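You operate a simulated robot arm through the tools that you are given. There is no shell and no other tool. Be economical: measure what you need, move in short steps, check, and stop when the job is done.

Carry out the task below with a simulated robot arm. There is one attempt and no reset: what you move stays moved.

TASK
Gauge the blue hose stub from the press and sort it by the display.
Fine: press off before the guard opens; GOOD goes to the blue tray, all else to the orange scrap tray; shut the guard again.

It is judged by the outcome, as a careful person would: the job done as asked, and still so three seconds after it is handed in. It fails if anything else is knocked over, pushed out of place, dropped, spilled or broken.

THE ROBOT
A 6-joint arm with a two-finger parallel gripper, fixed in place. Base frame: the origin is at the foot of the arm, x ahead of it, y to its left, z up; the work surface is at about z = 806. Lengths are in mm, angles in rad, forces in N, time in s.
With the tool pointing down near the work surface it reaches from about 260 to 680 mm from the base axis. Its first joint turns from -1.152 to 1.152 rad. Payload 2.9 kg.
Tool frame: the origin (TCP) lies between the finger pads and is the grasp point; the fingertips stand 30 mm ahead of it; z points along the fingers, y is the line along which they close. The gripper opens to 110 mm. The fingers are 20 mm wide and 10 mm thick; the gripper's body (48 by 112 mm) begins 55 mm behind the TCP.
Orientation is told as [roll, pitch, yaw] about the base's x, y, z axes, in that order, counted from this pose: with the fingers straight down and closing along the base's y, the tool's x points along the base's -x, its y along +y and its z along -z.

THE INTERFACE
- The arm moves only by the tool servo_tool. Its argument "targets" is a list of rows, each an object (a shift or turn left out is 0, a gripper value left out holds the last) with "delta_rot": the turn, a rotation vector about the tool's x, y, z in units of 120 degrees (1.0 is 120 degrees), a list of three; "travel": the shift along the tool's x, y, z in units of 300 mm (1.0 is 300 mm), a list of three; "fingers": the finger opening in mm, from 0 to 110. In form: [{"delta_rot": [ax, ay, az], "travel": [dx, dy, dz], "fingers": fingers}, ...]. A call has 1 to 10 rows; each row is the pose to reach, as a shift and turn from the pose commanded when the call began, along the tool's axes at that moment. A call with a number of a shift or a turn outside -1 to 1 is refused whole. A row lasts 0.2 s, in which the tool goes at most 50 mm and 0.15 rad; a call with a longer step from one row to the next is refused whole, and so is a gripper value outside its range. A pose out of reach is approached as far as the arm can. The call stops where the force on the tool passes 70 N (or 10 N more than at its start, if that is more) or the arm is blocked; 0.2 s more then pass. The fingers move at their own pace (about 108 mm/s each) and stop on an object; they squeeze with about 29 N. The grip force told is the motor's: it shows also when the fingers shut on nothing. Time passes only in rows, and 0.2 s behind the last, so rows that repeat a pose let the fingers close. It gives the time, the measured TCP pose, the force on the tool (base axes), the opening and the grip force at its end, in the units of the frame above (readings bear some noise).
- Cameras (640 x 400 px; columns grow to the right, rows downward): "scene" is fixed at [89.2, 443.4, 1400.3]; the picture's right is [-0.65, -0.76, 0.00], its down [-0.30, 0.26, -0.92] and it looks along [0.70, -0.60, -0.40] (base axes); focal length 366 px, centre (320, 200). "wrist" rides on the gripper at [-36, 0, -57] in the tool frame; the picture's right is [0.00, -1.00, 0.00], its down [0.97, 0.00, -0.24] and it looks along [0.24, 0.00, 0.97] (tool axes); focal length 218 px, centre (320, 200).
- grab_frame(camera): a new picture of that camera. No time passes.
- measure_at(camera, pixels): for up to 12 pixels [column, row] of the newest picture of that camera ("zoom" is the newest enlarged one), the place [x, y, z] in the base frame of the surface seen there, good to about 2 mm. No time passes.
- close_up(camera, box): a new picture of the part [left, top, right, bottom] of that camera's present view, enlarged. No time passes.
- finish_job(): hands the job in; it is judged then, once.

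Work in short steps. Measure before you move; look again where a grasp or a placing could have gone wrong, and mend it. You have 80 turns and 38 pictures in all, the two below and enlarged ones among them. Open the gripper and draw the arm clear of the work before you hand the job in, unless the task says otherwise; then end with one line.

The tools are called after "Request:" as name(argument=value, ...) on one line, values as JSON. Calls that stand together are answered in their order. servo_tool: Moves the arm, as the interface text tells. Its arguments: {"type":"object","properties":{"targets":{"type":"array","items":{"type":"object","properties":{"delta_rot":{"type":"array","items":{"type":"number"}},"travel":{"type":"array","items":{"type":"number"}},"fingers":{"type":"number"}}}}},"required":["targets"]} The other tools are called the same way: grab_frame (camera) takes a picture; measure_at (camera, pixels) gives the place of the surface under pixels of a picture; close_up (camera, box) takes an enlarged picture of a part of a camera's view; finish_job () hands the job in.

At the start:

```text
time: 0.0
tcp_pos: [405.6, -154.2, 1156.0]
ee_rot: [0.0, 0.0, 0.001]
ft_force: [0.0, -0.9, -0.4]
opening: 110.0
grip_force: 0.1
```

scene: 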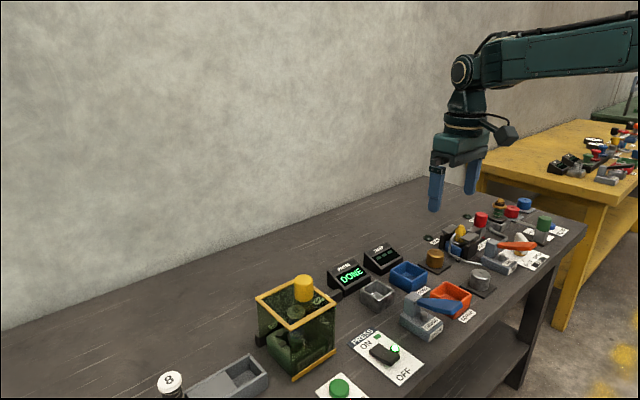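
wrist: 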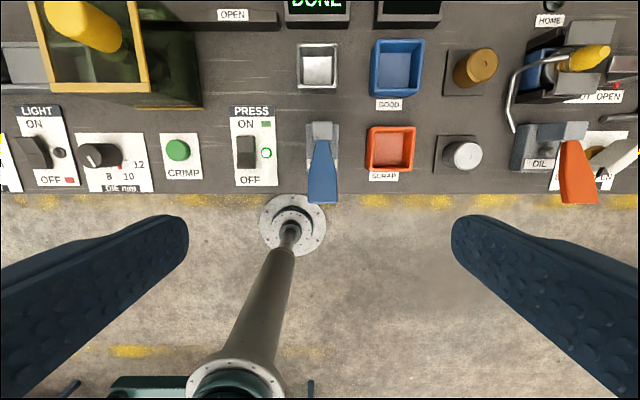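

The press (glass guard, yellow knob) is at scene (300,320), its display says DONE. I enlarge the main areas first.

Request:
close_up(camera="scene", box=[140, 230, 460, 400])

Request:
close_up(camera="scene", box=[340, 190, 580, 340])

Request:
close_up(camera="wrist", box=[0, 0, 320, 200])

Request:
close_up(camera="wrist", box=[280, 0, 640, 220])

```text
2.00 times, centred on (300, 315) of scene
```

zoom: 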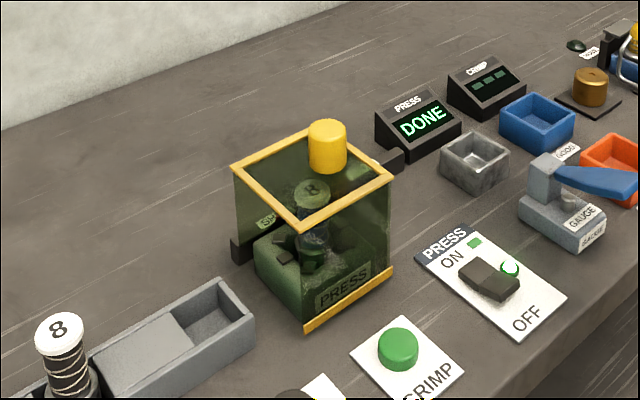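

```text
2.67 times, centred on (460, 265) of scene
```

zoom: 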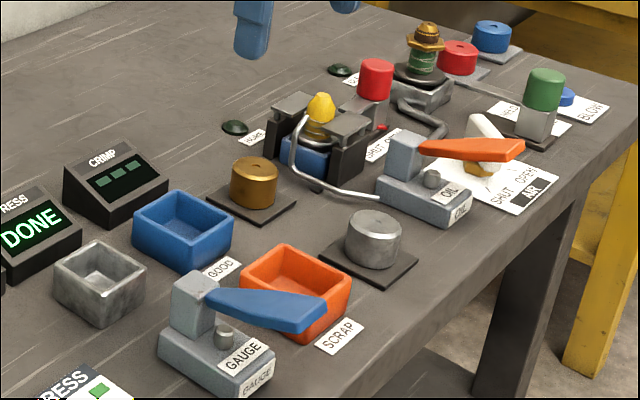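

```text
2.00 times, centred on (160, 100) of wrist
```

zoom: 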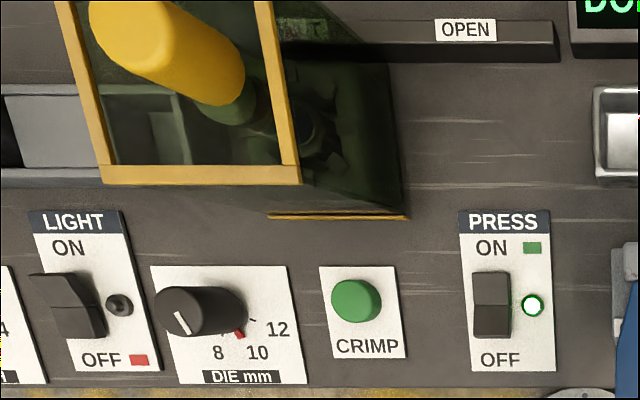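

```text
1.78 times, centred on (460, 110) of wrist
```

zoom: 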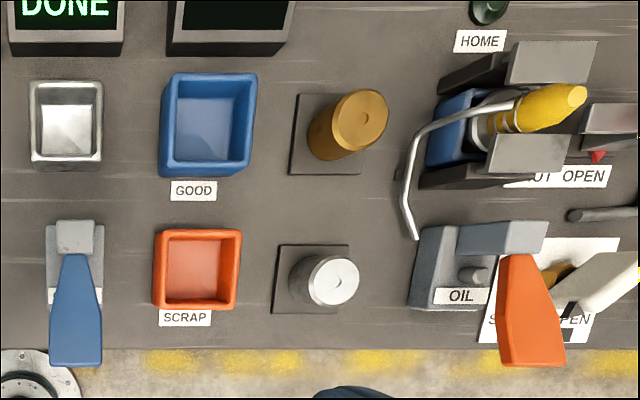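

Request:
close_up(camera="scene", box=[245, 270, 345, 385])

Request:
close_up(camera="scene", box=[320, 230, 480, 350])

```text
3.48 times, centred on (295, 328) of scene
```

zoom: 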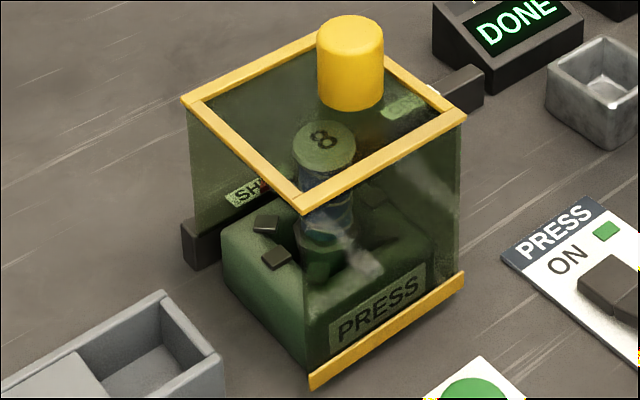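

```text
3.33 times, centred on (400, 290) of scene
```

zoom: 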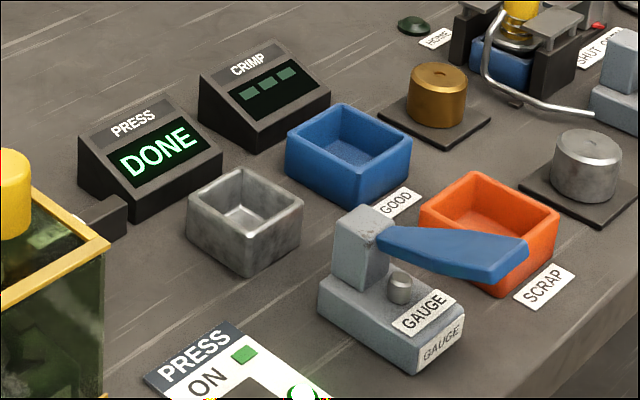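

Now measure key points: from the scene picture for press, switch, cup, gauge lever, trays.

Request:
measure_at(camera="scene", pixels=[[303, 278], [257, 298], [301, 326], [334, 303], [303, 378], [297, 310], [385, 354], [394, 348], [377, 298], [440, 304], [459, 312], [425, 326]])

Request:
measure_at(camera="wrist", pixels=[[245, 142], [245, 162], [317, 68], [317, 47], [322, 140], [322, 190], [322, 165], [396, 68], [390, 148], [100, 88], [330, 130], [317, 85]])

Request:
measure_at(camera="zoom", pixels=[[245, 203], [225, 175], [190, 205], [245, 275], [302, 205], [245, 238], [400, 285], [375, 225], [345, 225], [525, 250], [400, 240], [415, 370]])

```text
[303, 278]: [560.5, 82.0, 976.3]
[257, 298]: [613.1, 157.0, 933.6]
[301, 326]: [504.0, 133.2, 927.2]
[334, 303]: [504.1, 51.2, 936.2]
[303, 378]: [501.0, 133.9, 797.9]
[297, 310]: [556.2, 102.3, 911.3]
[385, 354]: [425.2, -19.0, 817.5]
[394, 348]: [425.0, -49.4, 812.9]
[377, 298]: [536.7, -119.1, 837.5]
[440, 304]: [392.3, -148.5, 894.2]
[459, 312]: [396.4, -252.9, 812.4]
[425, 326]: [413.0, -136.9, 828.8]
```

```text
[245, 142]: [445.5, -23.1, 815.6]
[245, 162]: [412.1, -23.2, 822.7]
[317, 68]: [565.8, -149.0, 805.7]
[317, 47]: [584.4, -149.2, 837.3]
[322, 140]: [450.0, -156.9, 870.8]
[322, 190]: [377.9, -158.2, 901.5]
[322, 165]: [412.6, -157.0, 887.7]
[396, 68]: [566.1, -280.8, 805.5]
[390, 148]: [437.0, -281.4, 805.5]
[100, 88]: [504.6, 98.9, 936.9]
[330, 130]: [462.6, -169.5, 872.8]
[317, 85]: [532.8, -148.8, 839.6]
```

```text
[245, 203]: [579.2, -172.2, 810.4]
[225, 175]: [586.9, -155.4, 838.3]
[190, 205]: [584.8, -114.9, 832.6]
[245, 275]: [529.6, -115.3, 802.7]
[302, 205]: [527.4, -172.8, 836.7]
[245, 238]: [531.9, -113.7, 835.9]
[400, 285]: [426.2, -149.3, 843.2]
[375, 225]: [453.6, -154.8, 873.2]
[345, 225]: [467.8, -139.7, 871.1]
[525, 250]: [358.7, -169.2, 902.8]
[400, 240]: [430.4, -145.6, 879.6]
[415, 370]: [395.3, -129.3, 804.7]
```

The PRESS rocker is pressed at ON (x≈445, z 816) with the OFF end high (x≈412, y≈-23, z 823). I move above the OFF end with closed fingers.

Request:
servo_tool(targets=[{"travel": [-0.003, 0.073, 0.142], "fingers": 0}, {"travel": [-0.007, 0.146, 0.284]}, {"travel": [-0.0105, 0.2185, 0.4265]}, {"travel": [-0.014, 0.291, 0.569]}, {"travel": [-0.0175, 0.364, 0.711]}, {"travel": [-0.0213, 0.437, 0.853]}, {"travel": [-0.0213, 0.437, 0.853]}])

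```text
time: 1.6
tcp_pos: [409.6, -21.9, 898.9]
ee_rot: [0.0, 0.0, 0.0]
ft_force: [-1.0, -1.1, 0.0]
opening: 0.0
grip_force: 29.3
```

Now press down on the OFF end: tip from 869 to about 815.

Request:
servo_tool(targets=[{"travel": [0, 0, 0.12]}, {"travel": [0, 0, 0.15]}, {"travel": [0, 0, 0.165]}, {"travel": [0, 0, 0.18]}, {"travel": [0, 0, 0.1]}, {"travel": [0, 0, 0.0]}])

Request:
close_up(camera="wrist", box=[160, 0, 480, 200])

Request:
close_up(camera="scene", box=[300, 230, 460, 390])

```text
time: 3.0
tcp_pos: [412.7, -24.2, 899.8]
ee_rot: [0.0, -0.001, -0.002]
ft_force: [0.8, 0.7, -0.2]
opening: 0.0
grip_force: 28.8
```

```text
2.00 times, centred on (320, 100) of wrist
```

zoom: 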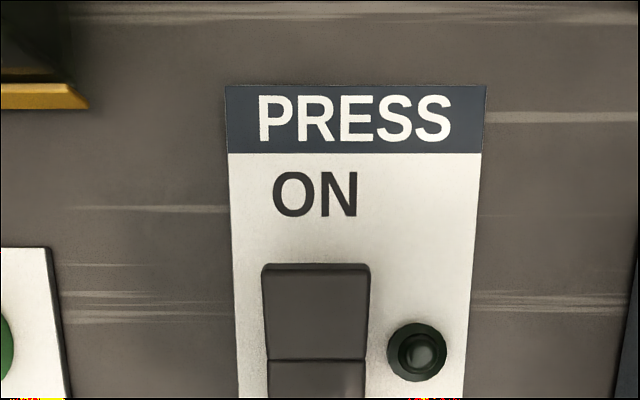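

```text
2.50 times, centred on (380, 310) of scene
```

zoom: 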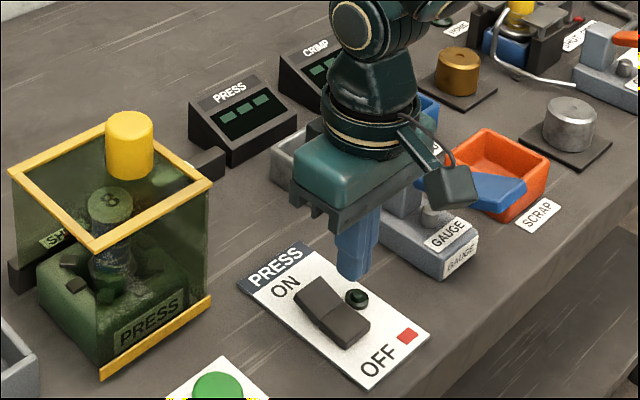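

The press is off: rocker tipped to OFF, red mark visible, lamp and display dark. Measure the guard knob and rail.

Request:
measure_at(camera="zoom", pixels=[[130, 118], [108, 122], [152, 122], [130, 155], [130, 178], [110, 200], [205, 160], [215, 160], [220, 168], [15, 265], [208, 300], [100, 375]])

```text
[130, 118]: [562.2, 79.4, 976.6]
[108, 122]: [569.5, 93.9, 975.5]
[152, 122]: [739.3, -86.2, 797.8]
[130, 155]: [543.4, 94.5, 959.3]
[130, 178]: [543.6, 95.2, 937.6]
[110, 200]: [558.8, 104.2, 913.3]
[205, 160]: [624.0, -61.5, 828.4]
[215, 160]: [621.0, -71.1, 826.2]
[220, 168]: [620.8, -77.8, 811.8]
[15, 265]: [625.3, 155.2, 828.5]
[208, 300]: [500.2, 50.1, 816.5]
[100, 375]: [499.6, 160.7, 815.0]
```

Knob centre about (558, 84), top 976, guard top 936. I rise, open the gripper and go above the knob, then check before descending.

Request:
servo_tool(targets=[{"travel": [0, 0, -0.156], "fingers": 90}, {"travel": [0, 0, -0.312]}, {"travel": [0, 0, -0.4667]}, {"travel": [-0.122, 0.089, -0.4667]}, {"travel": [-0.244, 0.178, -0.4667]}, {"travel": [-0.366, 0.267, -0.4667]}, {"travel": [-0.487, 0.357, -0.4667]}, {"travel": [-0.487, 0.357, -0.4667]}])

Request:
grab_frame(camera="wrist")

```text
time: 4.8
tcp_pos: [560.5, 84.6, 1041.4]
ee_rot: [0.001, 0.0, 0.0]
ft_force: [0.2, -0.4, 0.4]
opening: 90.3
grip_force: 0.0
```

```text
27 pictures are left
```

wrist: 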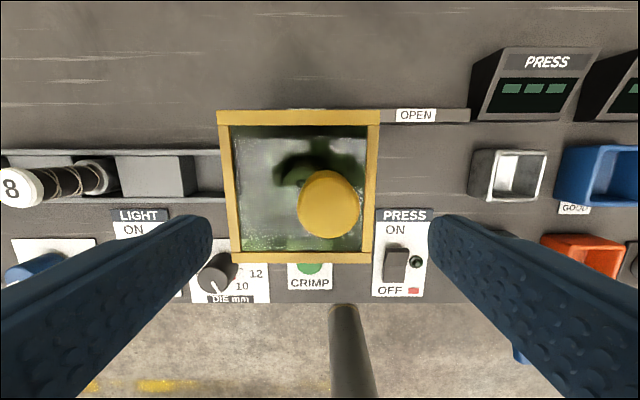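

Request:
measure_at(camera="wrist", pixels=[[300, 205], [357, 205], [328, 172], [328, 236], [328, 205], [220, 180], [377, 180], [290, 257], [290, 118], [302, 172]])

```text
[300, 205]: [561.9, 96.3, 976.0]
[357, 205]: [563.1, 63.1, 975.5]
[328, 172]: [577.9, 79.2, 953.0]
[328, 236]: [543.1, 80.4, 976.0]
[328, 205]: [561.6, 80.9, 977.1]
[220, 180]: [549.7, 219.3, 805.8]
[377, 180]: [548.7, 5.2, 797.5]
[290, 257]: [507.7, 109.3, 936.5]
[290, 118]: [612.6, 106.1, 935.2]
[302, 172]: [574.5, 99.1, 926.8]
```

Knob centre is (560, 80). Lower to z≈972 with centering and close.

Request:
servo_tool(targets=[{"travel": [0, -0.013, 0.1]}, {"travel": [0, -0.013, 0.18]}, {"travel": [0, -0.013, 0.23]}, {"travel": [0, -0.013, 0.23], "fingers": 25}, {"travel": [0, -0.013, 0.23], "fingers": 25}, {"travel": [0, -0.013, 0.23], "fingers": 25}])

```text
time: 6.2
tcp_pos: [559.3, 79.9, 970.9]
ee_rot: [0.0, 0.001, -0.001]
ft_force: [-0.7, -0.5, -3.6]
opening: 37.7
grip_force: 45.2
```

Gripped (37.7 mm). Slide the guard toward OPEN (-y) in modest steps.

Request:
servo_tool(targets=[{"travel": [0, -0.05, 0]}, {"travel": [0, -0.1, 0]}, {"travel": [0, -0.16, 0]}, {"travel": [0, -0.22, 0]}, {"travel": [0, -0.28, 0]}, {"travel": [0, -0.34, 0]}, {"travel": [0, -0.38, 0]}])

Request:
grab_frame(camera="scene")

```text
time: 7.8
tcp_pos: [559.0, -32.3, 970.6]
ee_rot: [0.0, -0.002, 0.001]
ft_force: [-9.9, 0.3, 27.8]
opening: 37.8
grip_force: 45.2
```

```text
26 pictures are left
```

scene: 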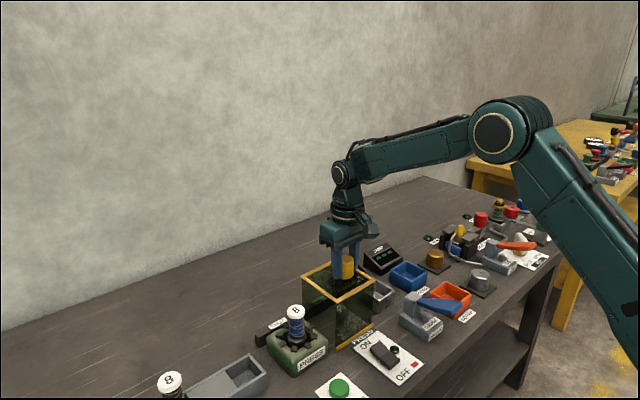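

The guard has slid 112 mm and the blue stub is exposed. Check whether there is more travel.

Request:
servo_tool(targets=[{"travel": [0, -0.02, 0]}, {"travel": [0, -0.04, 0]}, {"travel": [0, -0.06, 0]}])

```text
time: 8.6
tcp_pos: [558.9, -45.1, 971.1]
ee_rot: [0.002, -0.004, 0.012]
ft_force: [-0.7, 37.2, 22.3]
opening: 37.8
grip_force: 44.7
```

End stop reached (37 N). Relax, open the fingers and rise.

Request:
servo_tool(targets=[{"travel": [0, 0.022, 0]}, {"travel": [0, 0.022, 0], "fingers": 80}, {"travel": [0, 0.022, 0], "fingers": 80}, {"travel": [0, 0.022, -0.1]}, {"travel": [0, 0.022, -0.25]}, {"travel": [0, 0.15, -0.3]}, {"travel": [0, 0.27, -0.3]}, {"travel": [0, 0.27, -0.3]}])

Request:
grab_frame(camera="wrist")

Request:
close_up(camera="scene", box=[240, 250, 400, 390])

```text
time: 10.4
tcp_pos: [558.0, 30.5, 1062.8]
ee_rot: [0.0, -0.001, 0.0]
ft_force: [0.0, 0.1, 0.5]
opening: 79.8
grip_force: 0.2
```

```text
25 pictures are left
```

wrist: 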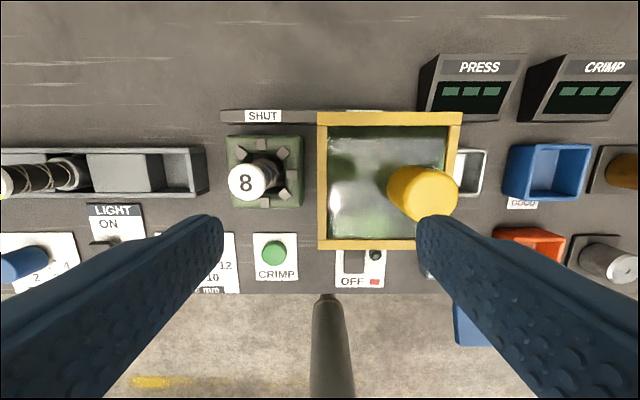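

```text
2.86 times, centred on (320, 320) of scene
```

zoom: 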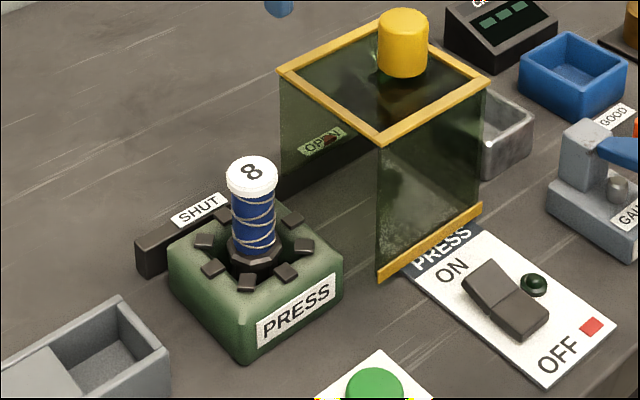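

Request:
measure_at(camera="zoom", pixels=[[252, 170], [252, 188], [233, 215], [253, 220], [272, 215], [253, 245], [253, 260], [250, 285], [293, 245], [210, 245], [281, 75], [380, 140]])

Request:
measure_at(camera="wrist", pixels=[[246, 182], [232, 182], [262, 182], [246, 167], [246, 197], [240, 160], [284, 150], [288, 185], [264, 205], [322, 180], [458, 118], [452, 240]])

```text
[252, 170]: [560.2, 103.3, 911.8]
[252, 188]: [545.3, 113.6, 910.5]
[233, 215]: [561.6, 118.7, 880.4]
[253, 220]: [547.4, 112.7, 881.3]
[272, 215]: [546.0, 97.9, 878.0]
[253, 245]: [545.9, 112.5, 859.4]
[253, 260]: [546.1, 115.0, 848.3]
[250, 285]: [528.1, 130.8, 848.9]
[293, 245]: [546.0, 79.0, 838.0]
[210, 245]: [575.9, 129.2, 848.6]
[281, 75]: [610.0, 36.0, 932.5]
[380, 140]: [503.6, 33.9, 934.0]
```

```text
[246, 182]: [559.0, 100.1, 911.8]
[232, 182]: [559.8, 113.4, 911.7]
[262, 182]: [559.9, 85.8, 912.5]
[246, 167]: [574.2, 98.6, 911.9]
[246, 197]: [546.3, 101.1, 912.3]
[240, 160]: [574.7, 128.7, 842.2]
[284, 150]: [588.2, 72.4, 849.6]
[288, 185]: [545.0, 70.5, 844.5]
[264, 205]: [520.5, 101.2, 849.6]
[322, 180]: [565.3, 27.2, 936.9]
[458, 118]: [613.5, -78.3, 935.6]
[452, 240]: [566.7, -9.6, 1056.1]
```

Stub centre (559.5, 100), top 912, jaw tops ≈849; guard edge at y=36. I go above it and down to TCP z≈888 with 64 mm opening.

Request:
servo_tool(targets=[{"travel": [-0.003, 0.116, 0], "fingers": 64}, {"travel": [-0.005, 0.232, 0]}, {"travel": [-0.005, 0.232, 0]}, {"travel": [-0.005, 0.232, 0.15]}, {"travel": [-0.005, 0.232, 0.3]}, {"travel": [-0.005, 0.232, 0.4]}, {"travel": [-0.005, 0.232, 0.4]}])

Request:
grab_frame(camera="wrist")

```text
time: 12.0
tcp_pos: [561.1, 97.6, 941.0]
ee_rot: [0.001, 0.001, 0.001]
ft_force: [0.7, -0.3, 0.2]
opening: 64.1
grip_force: 0.0
```

```text
23 pictures are left
```

wrist: 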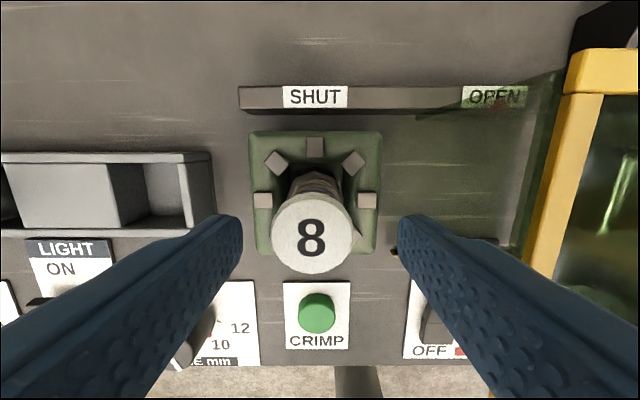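

Cap centre at col 311: shift +3 mm in y, descend to ~888 and close.

Request:
servo_tool(targets=[{"travel": [0.002, 0.009, 0.09]}, {"travel": [0.002, 0.009, 0.177]}, {"travel": [0.002, 0.009, 0.177], "fingers": 15}, {"travel": [0.002, 0.009, 0.177], "fingers": 15}, {"travel": [0.002, 0.009, 0.177], "fingers": 15}])

```text
time: 13.2
tcp_pos: [560.3, 99.0, 884.4]
ee_rot: [0.0, 0.001, 0.0]
ft_force: [0.6, 0.2, 1.0]
opening: 35.1
grip_force: 28.6
```

Gripped at 35 mm. Lift straight up slowly.

Request:
servo_tool(targets=[{"travel": [0, 0, -0.03]}, {"travel": [0, 0, -0.08]}, {"travel": [0, 0, -0.2]}, {"travel": [0, 0, -0.35]}, {"travel": [0, 0, -0.45]}, {"travel": [0, 0, -0.45]}])

Request:
close_up(camera="scene", box=[220, 200, 400, 380])

```text
time: 14.6
tcp_pos: [559.4, 100.0, 1021.3]
ee_rot: [0.0, 0.0, -0.001]
ft_force: [-0.6, -0.2, -2.9]
opening: 34.8
grip_force: 28.4
```

```text
2.22 times, centred on (310, 290) of scene
```

zoom: 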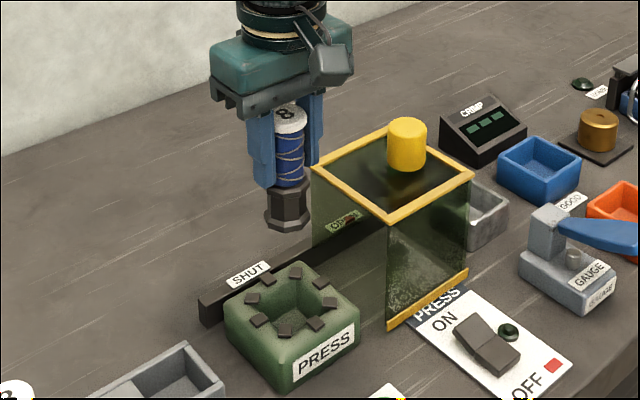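

The stub is out, with a dark hex fitting at its bottom. Measure its extent.

Request:
measure_at(camera="zoom", pixels=[[288, 110], [288, 150], [290, 180], [288, 200], [288, 222], [288, 227], [267, 215], [309, 215], [270, 195], [305, 195], [262, 185], [313, 163]])

```text
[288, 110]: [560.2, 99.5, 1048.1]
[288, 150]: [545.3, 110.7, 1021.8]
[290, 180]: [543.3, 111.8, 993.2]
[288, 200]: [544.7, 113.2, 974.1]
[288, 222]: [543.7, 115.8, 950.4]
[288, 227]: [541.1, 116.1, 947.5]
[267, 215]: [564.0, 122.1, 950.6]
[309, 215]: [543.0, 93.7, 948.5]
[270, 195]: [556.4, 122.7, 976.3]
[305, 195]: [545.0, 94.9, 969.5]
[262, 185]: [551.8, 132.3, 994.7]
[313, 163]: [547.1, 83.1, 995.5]
```

Stub length ≈102, bottom ≈75 below TCP, fitting ≈45 wide. Rise to clear the knob and move toward the cup, then look at it.

Request:
servo_tool(targets=[{"travel": [0, 0, -0.13]}, {"travel": [0, 0, -0.23]}, {"travel": [0, -0.15, -0.23]}, {"travel": [0, -0.3, -0.23]}, {"travel": [0, -0.45, -0.23]}, {"travel": [0, -0.6, -0.23]}, {"travel": [0, -0.66, -0.23]}, {"travel": [0, -0.66, -0.23]}])

Request:
grab_frame(camera="wrist")

```text
time: 16.4
tcp_pos: [559.5, -98.0, 1090.7]
ee_rot: [-0.001, 0.001, -0.001]
ft_force: [0.0, 0.2, -2.6]
opening: 35.3
grip_force: 29.2
```

```text
21 pictures are left
```

wrist: 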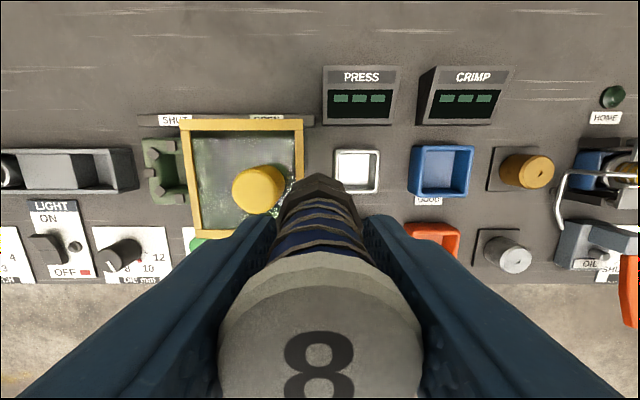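

Request:
close_up(camera="wrist", box=[320, 130, 400, 210])

```text
5.00 times, centred on (360, 170) of wrist
```

zoom: 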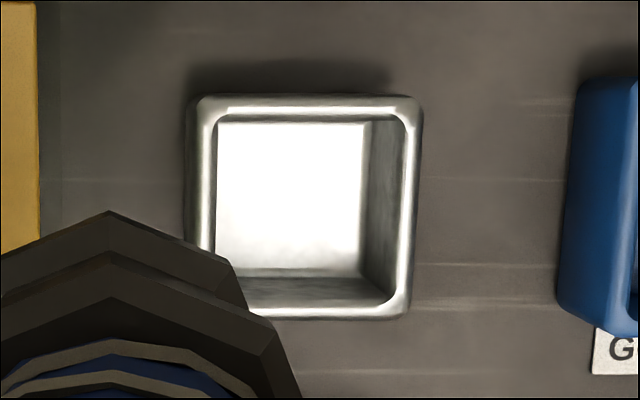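

Request:
measure_at(camera="zoom", pixels=[[205, 190], [408, 190], [310, 103], [310, 308], [218, 190], [362, 190], [290, 124], [290, 268], [290, 200], [214, 150], [404, 150], [396, 150]])

```text
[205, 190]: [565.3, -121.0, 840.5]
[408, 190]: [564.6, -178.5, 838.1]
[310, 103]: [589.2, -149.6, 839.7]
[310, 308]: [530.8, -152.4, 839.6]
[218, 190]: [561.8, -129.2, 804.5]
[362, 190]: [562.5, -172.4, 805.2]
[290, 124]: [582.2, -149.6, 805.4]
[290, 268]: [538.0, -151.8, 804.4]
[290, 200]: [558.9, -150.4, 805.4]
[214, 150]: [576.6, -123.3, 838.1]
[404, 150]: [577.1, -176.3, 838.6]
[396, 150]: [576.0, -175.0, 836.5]
```

Cup centre (560, -149.7), inner ≈52 mm at rim, floor 805. Move above it with the stub bottom ~15 mm above the rim and check alignment.

Request:
servo_tool(targets=[{"travel": [0, -0.09, 0]}, {"travel": [0, -0.173, 0]}, {"travel": [0, -0.173, 0.15]}, {"travel": [0, -0.173, 0.3]}, {"travel": [0, -0.173, 0.43]}, {"travel": [0, -0.173, 0.53]}, {"travel": [0, -0.173, 0.53]}, {"travel": [0, -0.173, 0.53]}])

Request:
close_up(camera="scene", box=[330, 220, 430, 320])

Request:
close_up(camera="wrist", box=[220, 100, 420, 240])

```text
time: 18.2
tcp_pos: [556.2, -150.6, 931.9]
ee_rot: [-0.001, 0.0, 0.0]
ft_force: [-0.7, 0.4, -4.1]
opening: 35.0
grip_force: 28.9
```

```text
4.00 times, centred on (380, 270) of scene
```

zoom: 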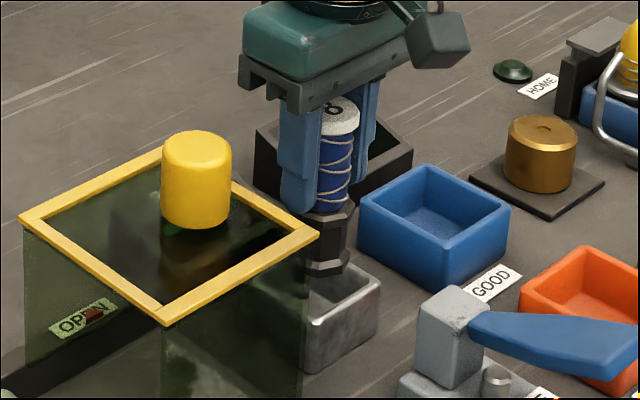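

```text
2.86 times, centred on (320, 170) of wrist
```

zoom: 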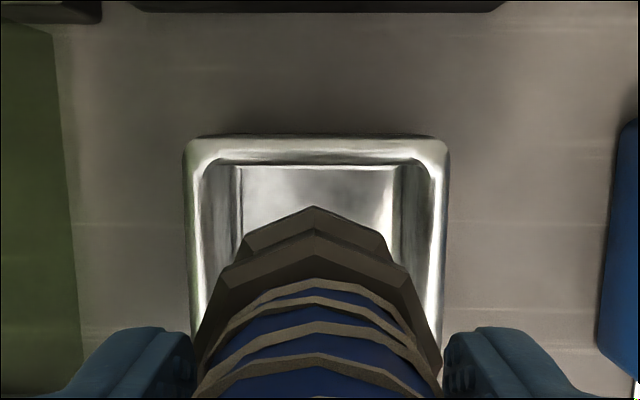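

Laterally aligned (cup centre col ≈317, stub ≈316). Check x by measuring the stub in the wrist close-up.

Request:
measure_at(camera="zoom", pixels=[[313, 210], [250, 235], [383, 235], [230, 290], [400, 290], [313, 234], [313, 147], [192, 250], [443, 250], [225, 267], [405, 267], [313, 300]])

Request:
measure_at(camera="scene", pixels=[[382, 284], [382, 286], [375, 284], [386, 284], [384, 246], [383, 262]])

```text
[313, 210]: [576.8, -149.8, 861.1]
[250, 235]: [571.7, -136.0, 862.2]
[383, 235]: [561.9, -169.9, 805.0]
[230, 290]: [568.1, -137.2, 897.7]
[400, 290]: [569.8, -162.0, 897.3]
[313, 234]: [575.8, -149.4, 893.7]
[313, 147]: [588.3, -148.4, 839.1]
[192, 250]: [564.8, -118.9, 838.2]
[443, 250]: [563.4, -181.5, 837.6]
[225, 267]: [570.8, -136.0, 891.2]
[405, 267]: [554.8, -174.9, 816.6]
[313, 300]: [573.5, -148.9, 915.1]
```

```text
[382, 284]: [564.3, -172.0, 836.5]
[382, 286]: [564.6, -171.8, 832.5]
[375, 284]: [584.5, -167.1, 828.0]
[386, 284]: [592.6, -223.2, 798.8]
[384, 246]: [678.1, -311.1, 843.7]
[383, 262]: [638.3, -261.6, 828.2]
```

Fitting centre ≈(557.5, -150), radius ≈20: fits. Shift +2 mm in x and lower gently.

Request:
servo_tool(targets=[{"travel": [-0.008, 0, 0.03]}, {"travel": [-0.008, 0, 0.08]}, {"travel": [-0.008, 0, 0.12]}, {"travel": [-0.008, 0, 0.14]}, {"travel": [-0.008, 0, 0.15]}, {"travel": [-0.008, 0, 0.16]}])

```text
time: 19.6
tcp_pos: [561.0, -149.7, 884.7]
ee_rot: [0.001, 0.001, 0.0]
ft_force: [-1.1, 0.1, -1.8]
opening: 34.6
grip_force: 29.2
```

No contact yet; lower in 1.5 mm steps.

Request:
servo_tool(targets=[{"travel": [0, 0, 0.005]}, {"travel": [0, 0, 0.01]}, {"travel": [0, 0, 0.013]}])

Request:
close_up(camera="scene", box=[330, 220, 430, 320])

```text
time: 20.4
tcp_pos: [562.1, -148.7, 884.8]
ee_rot: [-0.002, -0.007, 0.0]
ft_force: [-8.8, 4.2, 32.4]
opening: 35.0
grip_force: 29.1
```

```text
4.00 times, centred on (380, 270) of scene
```

zoom: 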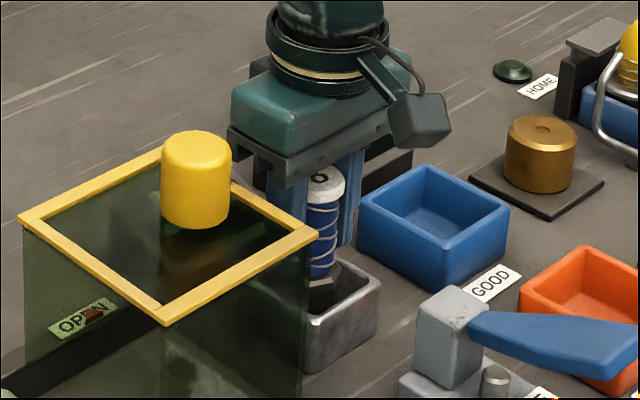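

Seated on the cup floor (32 N). Relax slightly, release and rise straight up.

Request:
servo_tool(targets=[{"travel": [0, 0, 0.003]}, {"travel": [0, 0, 0.003], "fingers": 60}, {"travel": [0, 0, 0.003], "fingers": 60}, {"travel": [0, 0, -0.1]}, {"travel": [0, 0, -0.25]}, {"travel": [0, 0, -0.4]}, {"travel": [0, 0, -0.45]}])

Request:
close_up(camera="scene", box=[320, 220, 480, 340])

```text
time: 22.0
tcp_pos: [561.9, -148.8, 1015.6]
ee_rot: [0.0, -0.001, -0.001]
ft_force: [-0.1, -0.3, -0.5]
opening: 60.0
grip_force: 0.1
```

```text
3.33 times, centred on (400, 280) of scene
```

zoom: 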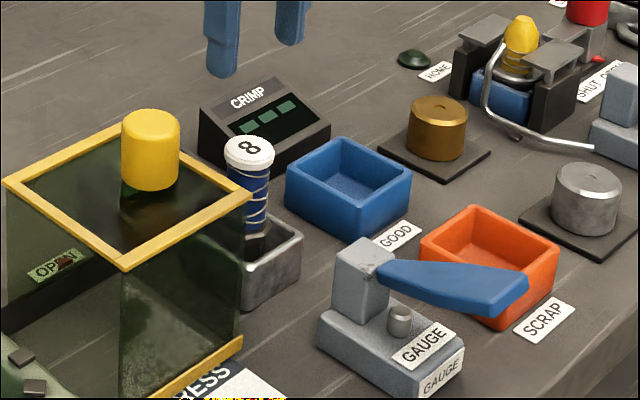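

The stub stands in the cup. Now go over the gauge lever end (≈(380, -158), z≈900) with closed fingers.

Request:
servo_tool(targets=[{"travel": [0.15, 0, 0], "fingers": 0}, {"travel": [0.3, -0.01, 0]}, {"travel": [0.45, -0.02, 0]}, {"travel": [0.605, -0.03, 0]}, {"travel": [0.605, -0.03, 0.12]}, {"travel": [0.605, -0.03, 0.24]}, {"travel": [0.605, -0.03, 0.24]}])

Request:
close_up(camera="scene", box=[360, 210, 520, 330])

```text
time: 23.6
tcp_pos: [377.8, -157.9, 945.2]
ee_rot: [-0.001, 0.0, 0.0]
ft_force: [0.8, 0.2, -0.1]
opening: 0.1
grip_force: 29.3
```

```text
3.33 times, centred on (440, 270) of scene
```

zoom: 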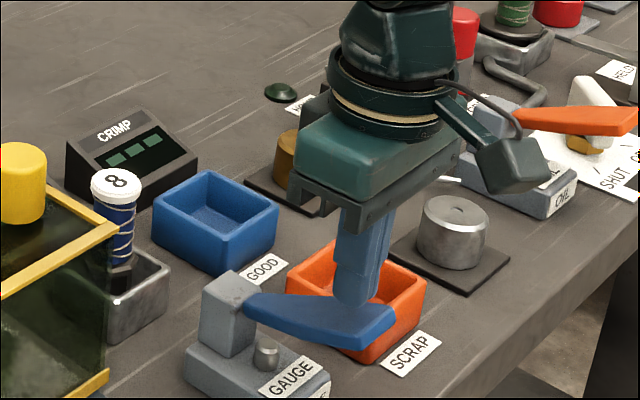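

The tip is over the lever. Press down gradually.

Request:
servo_tool(targets=[{"travel": [0, 0, 0.05]}, {"travel": [0, 0, 0.08]}, {"travel": [0, 0, 0.11]}, {"travel": [0, 0, 0.13]}, {"travel": [0, 0, 0.15]}])

Request:
close_up(camera="scene", box=[360, 210, 520, 330])

```text
time: 24.8
tcp_pos: [377.6, -158.9, 897.8]
ee_rot: [-0.001, -0.002, 0.0]
ft_force: [-3.8, -1.4, 4.8]
opening: 0.1
grip_force: 28.9
```

```text
3.33 times, centred on (440, 270) of scene
```

zoom: 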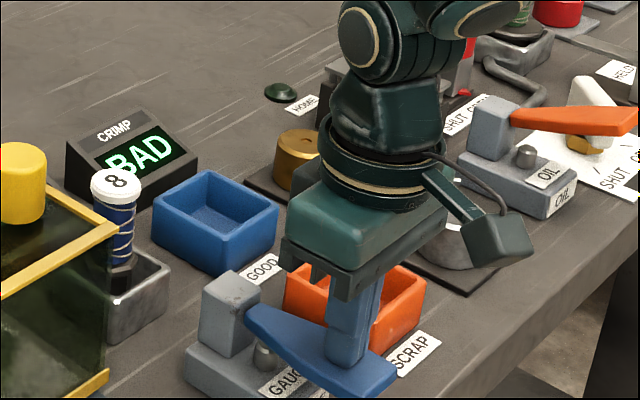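

The display reads BAD. Press slightly further to be sure of a full stroke, then release and re-read.

Request:
servo_tool(targets=[{"travel": [0, 0, 0.02]}, {"travel": [0, 0, 0.04]}, {"travel": [0, 0, 0.04]}, {"travel": [0, 0, -0.1]}, {"travel": [0, 0, -0.25]}, {"travel": [0, 0, -0.4]}, {"travel": [0, 0, -0.45]}])

Request:
close_up(camera="scene", box=[360, 210, 520, 330])

```text
time: 26.4
tcp_pos: [379.8, -155.7, 1035.9]
ee_rot: [0.0, 0.001, 0.001]
ft_force: [1.5, -0.3, 0.5]
opening: 0.0
grip_force: 28.6
```

```text
3.33 times, centred on (440, 270) of scene
```

zoom: 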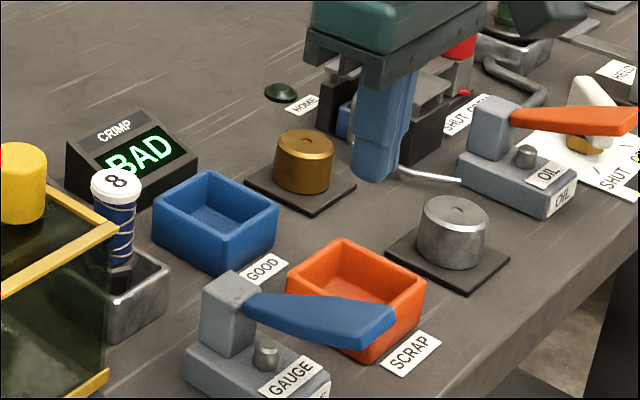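

BAD holds, lever sprang back: the stub goes to scrap. Return above the stub with 64 mm opening.

Request:
servo_tool(targets=[{"travel": [-0.15, 0, 0], "fingers": 64}, {"travel": [-0.3, 0.01, 0]}, {"travel": [-0.45, 0.015, 0]}, {"travel": [-0.605, 0.026, 0]}, {"travel": [-0.605, 0.026, 0.12]}, {"travel": [-0.605, 0.026, 0.24]}, {"travel": [-0.605, 0.026, 0.29]}, {"travel": [-0.605, 0.026, 0.29]}])

Request:
grab_frame(camera="wrist")

```text
time: 28.2
tcp_pos: [559.7, -148.5, 944.4]
ee_rot: [-0.001, 0.0, 0.0]
ft_force: [0.4, -0.4, 0.0]
opening: 63.9
grip_force: 0.0
```

```text
12 pictures are left
```

wrist: 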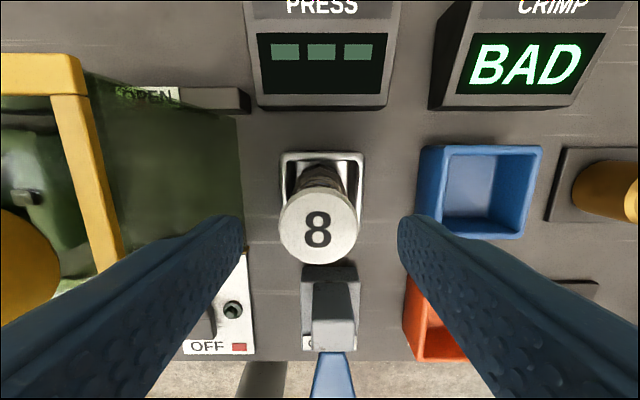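

Aligned (cap at col 318). Descend 58 mm, grip and lift.

Request:
servo_tool(targets=[{"travel": [0, 0, 0.1]}, {"travel": [0, 0, 0.193]}, {"travel": [0, 0, 0.193]}, {"travel": [0, 0, 0.193], "fingers": 15}, {"travel": [0, 0, 0.193], "fingers": 15}, {"travel": [0, 0, 0.193], "fingers": 15}, {"travel": [0, 0, 0.16]}, {"travel": [0, 0, 0.05]}, {"travel": [0, 0, -0.1]}, {"travel": [0, 0, -0.25]}])

Request:
measure_at(camera="scene", pixels=[[450, 290], [450, 296]])

```text
time: 30.4
tcp_pos: [562.4, -150.9, 1019.3]
ee_rot: [0.0, 0.0, -0.001]
ft_force: [-0.2, 0.5, -3.3]
opening: 35.2
grip_force: 29.2
```

```text
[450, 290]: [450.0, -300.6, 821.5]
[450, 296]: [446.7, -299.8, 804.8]
```

Stub held. Look at the scrap tray to get its centre.

Request:
close_up(camera="scene", box=[400, 260, 500, 340])

Request:
grab_frame(camera="wrist")

```text
5.00 times, centred on (450, 300) of scene
```

zoom: 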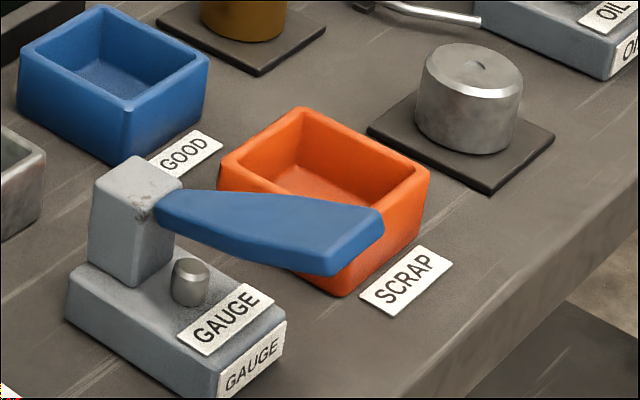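

```text
10 pictures are left
```

wrist: 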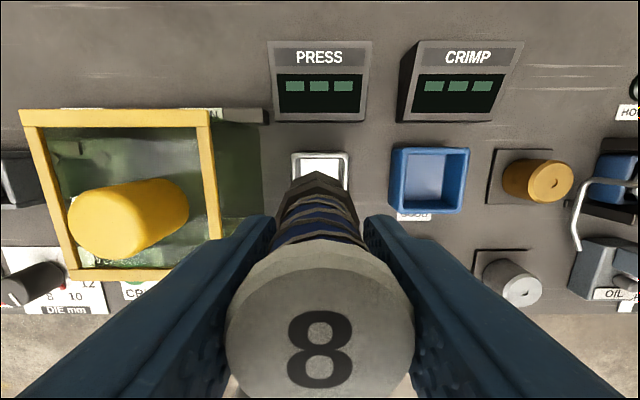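

Request:
measure_at(camera="zoom", pixels=[[303, 111], [426, 178], [224, 170], [270, 139], [365, 145], [300, 185], [340, 195], [350, 220], [470, 60], [425, 60], [305, 122], [410, 178]])

```text
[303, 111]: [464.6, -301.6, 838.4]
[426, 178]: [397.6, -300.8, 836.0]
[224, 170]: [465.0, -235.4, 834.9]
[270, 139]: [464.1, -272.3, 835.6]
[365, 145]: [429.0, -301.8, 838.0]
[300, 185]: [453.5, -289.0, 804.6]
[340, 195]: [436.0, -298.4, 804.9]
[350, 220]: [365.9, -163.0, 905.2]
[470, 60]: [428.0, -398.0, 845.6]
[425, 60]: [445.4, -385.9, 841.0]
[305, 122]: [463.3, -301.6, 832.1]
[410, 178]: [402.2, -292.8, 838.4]
```

Tray centre about (431, -271). Move there, staying high, then lower to just above the rim and check.

Request:
servo_tool(targets=[{"travel": [0.09, -0.1, -0.05]}, {"travel": [0.2, -0.2, -0.05]}, {"travel": [0.32, -0.3, -0.05]}, {"travel": [0.437, -0.4, -0.05]}, {"travel": [0.437, -0.4, 0.08]}, {"travel": [0.437, -0.4, 0.2]}, {"travel": [0.437, -0.4, 0.25]}, {"travel": [0.437, -0.4, 0.25]}])

Request:
grab_frame(camera="wrist")

Request:
close_up(camera="scene", box=[400, 230, 520, 340])

```text
time: 32.2
tcp_pos: [433.1, -270.8, 945.3]
ee_rot: [-0.001, 0.0, -0.001]
ft_force: [0.5, -0.3, -1.8]
opening: 35.1
grip_force: 29.1
```

```text
9 pictures are left
```

wrist: 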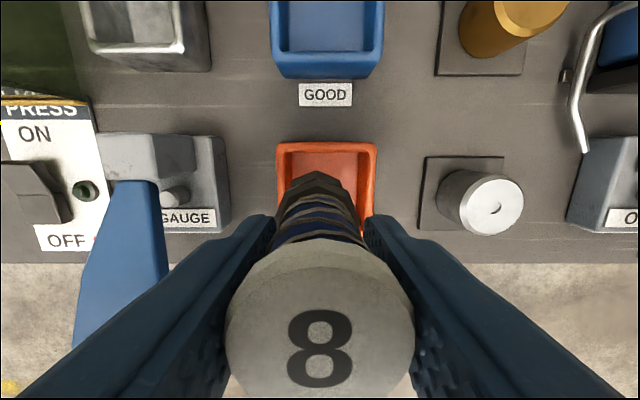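

```text
3.64 times, centred on (460, 285) of scene
```

zoom: 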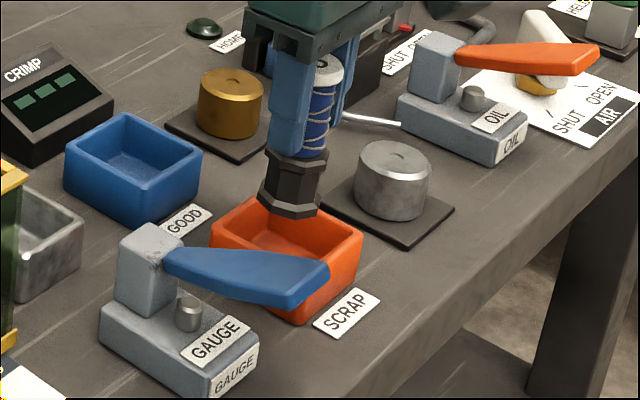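

Request:
measure_at(camera="wrist", pixels=[[279, 170], [376, 170], [326, 145], [372, 215], [370, 170], [285, 170], [318, 175], [300, 180], [335, 160], [464, 203]])

```text
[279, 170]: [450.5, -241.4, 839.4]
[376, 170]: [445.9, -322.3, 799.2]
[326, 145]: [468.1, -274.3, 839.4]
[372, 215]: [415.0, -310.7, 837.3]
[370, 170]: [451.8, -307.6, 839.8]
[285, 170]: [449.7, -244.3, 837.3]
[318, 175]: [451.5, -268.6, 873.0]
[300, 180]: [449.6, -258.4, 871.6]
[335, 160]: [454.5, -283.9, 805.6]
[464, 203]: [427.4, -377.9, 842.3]
```

Rim centre ≈(433, -275); shift -4 mm in y and lower the stub into the tray.

Request:
servo_tool(targets=[{"travel": [-0.003, -0.013, 0]}, {"travel": [-0.003, -0.013, 0.06]}, {"travel": [-0.003, -0.013, 0.12]}, {"travel": [-0.003, -0.013, 0.17]}, {"travel": [-0.003, -0.013, 0.193]}, {"travel": [-0.003, -0.013, 0.2]}])

```text
time: 33.6
tcp_pos: [430.9, -274.1, 887.6]
ee_rot: [-0.003, -0.005, -0.001]
ft_force: [-6.9, 5.2, 23.2]
opening: 35.4
grip_force: 28.9
```

Contact with the tray floor. Relax 1 mm, release, rise.

Request:
servo_tool(targets=[{"travel": [0, 0, -0.004]}, {"travel": [0, 0, -0.004], "fingers": 62}, {"travel": [0, 0, -0.004], "fingers": 62}, {"travel": [0, 0, -0.1]}, {"travel": [0, 0, -0.25]}, {"travel": [0, 0, -0.4]}, {"travel": [0, 0, -0.55]}, {"travel": [0, 0, -0.6]}])

Request:
grab_frame(camera="scene")

```text
time: 35.4
tcp_pos: [431.2, -275.9, 1066.7]
ee_rot: [0.001, 0.002, -0.001]
ft_force: [-0.4, 0.0, 1.1]
opening: 61.9
grip_force: 0.1
```

```text
7 pictures are left
```

scene: 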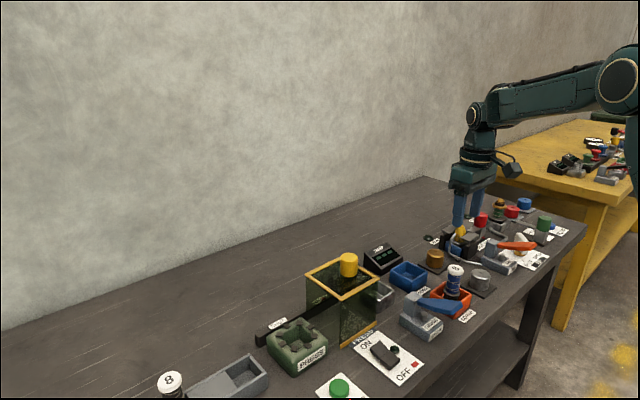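

Stub stands in the scrap tray. Now go above the guard knob at about (560, -45).

Request:
servo_tool(targets=[{"travel": [-0.07, 0.128, 0], "fingers": 80}, {"travel": [-0.142, 0.256, 0]}, {"travel": [-0.213, 0.384, 0]}, {"travel": [-0.284, 0.512, 0]}, {"travel": [-0.355, 0.64, 0]}, {"travel": [-0.429, 0.768, 0]}, {"travel": [-0.429, 0.768, 0.07]}, {"travel": [-0.429, 0.768, 0.07]}])

Request:
grab_frame(camera="wrist")

```text
time: 37.2
tcp_pos: [559.4, -42.3, 1043.9]
ee_rot: [-0.001, 0.001, 0.001]
ft_force: [-0.1, -0.2, 0.2]
opening: 79.9
grip_force: 0.0
```

```text
6 pictures are left
```

wrist: 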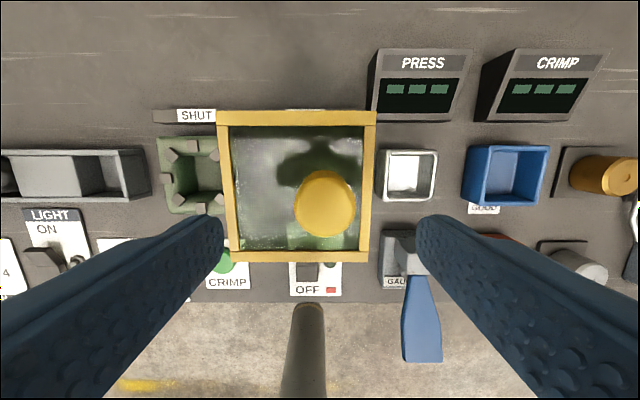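

Knob at col 325; shift -2.5 mm, descend to ~972 and grip.

Request:
servo_tool(targets=[{"travel": [0, -0.008, 0.1]}, {"travel": [0, -0.008, 0.19]}, {"travel": [0, -0.008, 0.24]}, {"travel": [0, -0.008, 0.24], "fingers": 25}, {"travel": [0, -0.008, 0.24], "fingers": 25}, {"travel": [0, -0.008, 0.24], "fingers": 25}])

```text
time: 38.6
tcp_pos: [560.0, -43.3, 972.8]
ee_rot: [0.001, 0.0, 0.0]
ft_force: [0.4, 10.5, -1.5]
opening: 37.8
grip_force: 45.3
```

Gripped. Slide the guard +y to SHUT (123 mm to the original place, y≈80).

Request:
servo_tool(targets=[{"travel": [0, 0.05, 0]}, {"travel": [0, 0.11, 0]}, {"travel": [0, 0.17, 0]}, {"travel": [0, 0.23, 0]}, {"travel": [0, 0.29, 0]}, {"travel": [0, 0.35, 0]}, {"travel": [0, 0.4, 0]}, {"travel": [0, 0.42, 0]}, {"travel": [0, 0.435, 0]}])

```text
time: 40.6
tcp_pos: [558.3, 80.0, 973.3]
ee_rot: [-0.003, 0.0, -0.009]
ft_force: [15.4, -29.2, -8.5]
opening: 37.8
grip_force: 45.1
```

Back at y=80 against the stop (29 N). Relax, release, rise and draw back clear.

Request:
servo_tool(targets=[{"travel": [0, 0.418, 0]}, {"travel": [0, 0.418, 0], "fingers": 80}, {"travel": [0, 0.418, 0], "fingers": 80}, {"travel": [0, 0.418, -0.12]}, {"travel": [0, 0.418, -0.27]}, {"travel": [0.05, 0.32, -0.35]}, {"travel": [0.15, 0.22, -0.4]}, {"travel": [0.25, 0.12, -0.45]}, {"travel": [0.35, 0.02, -0.5]}])

```text
refused: row 1 steps farther than a row can; nothing moved
```

Request:
servo_tool(targets=[{"travel": [0, -0.017, 0]}, {"travel": [0, -0.017, 0], "fingers": 80}, {"travel": [0, -0.017, 0], "fingers": 80}, {"travel": [0, -0.017, -0.12]}, {"travel": [0, -0.017, -0.27]}, {"travel": [0.05, -0.11, -0.33]}, {"travel": [0.13, -0.21, -0.38]}, {"travel": [0.21, -0.31, -0.43]}, {"travel": [0.29, -0.41, -0.48]}, {"travel": [0.37, -0.51, -0.5]}])

Request:
close_up(camera="scene", box=[180, 220, 500, 400])

Request:
close_up(camera="wrist", box=[0, 0, 640, 400])

```text
time: 42.8
tcp_pos: [449.5, -70.0, 1122.8]
ee_rot: [0.002, -0.001, 0.0]
ft_force: [-0.2, -0.1, 0.0]
opening: 79.9
grip_force: 0.0
```

```text
2.00 times, centred on (340, 310) of scene
```

zoom: 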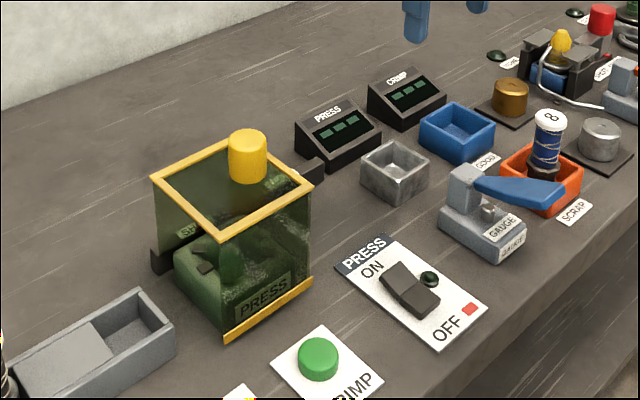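

```text
1.00 times, centred on (320, 200) of wrist
```

zoom: 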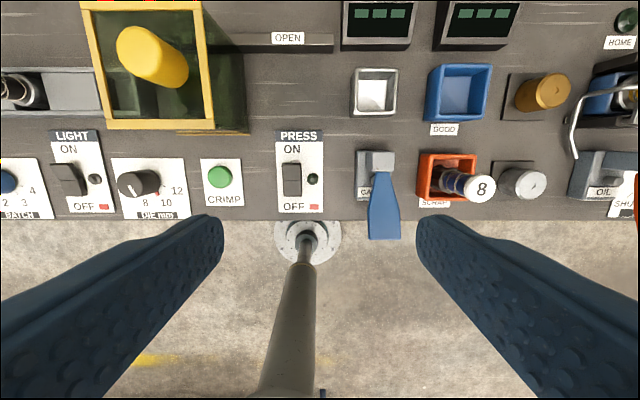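

The guard is shut, the press is off, the stub stands in the scrap tray, and the arm is clear with the gripper open. I hand the job in.

Request:
finish_job()

```text
The job is handed in.
```

The blue hose stub gauged BAD on the CRIMP display, so it is in the orange scrap tray; the press was switched off before the guard was opened, and the guard is shut again.
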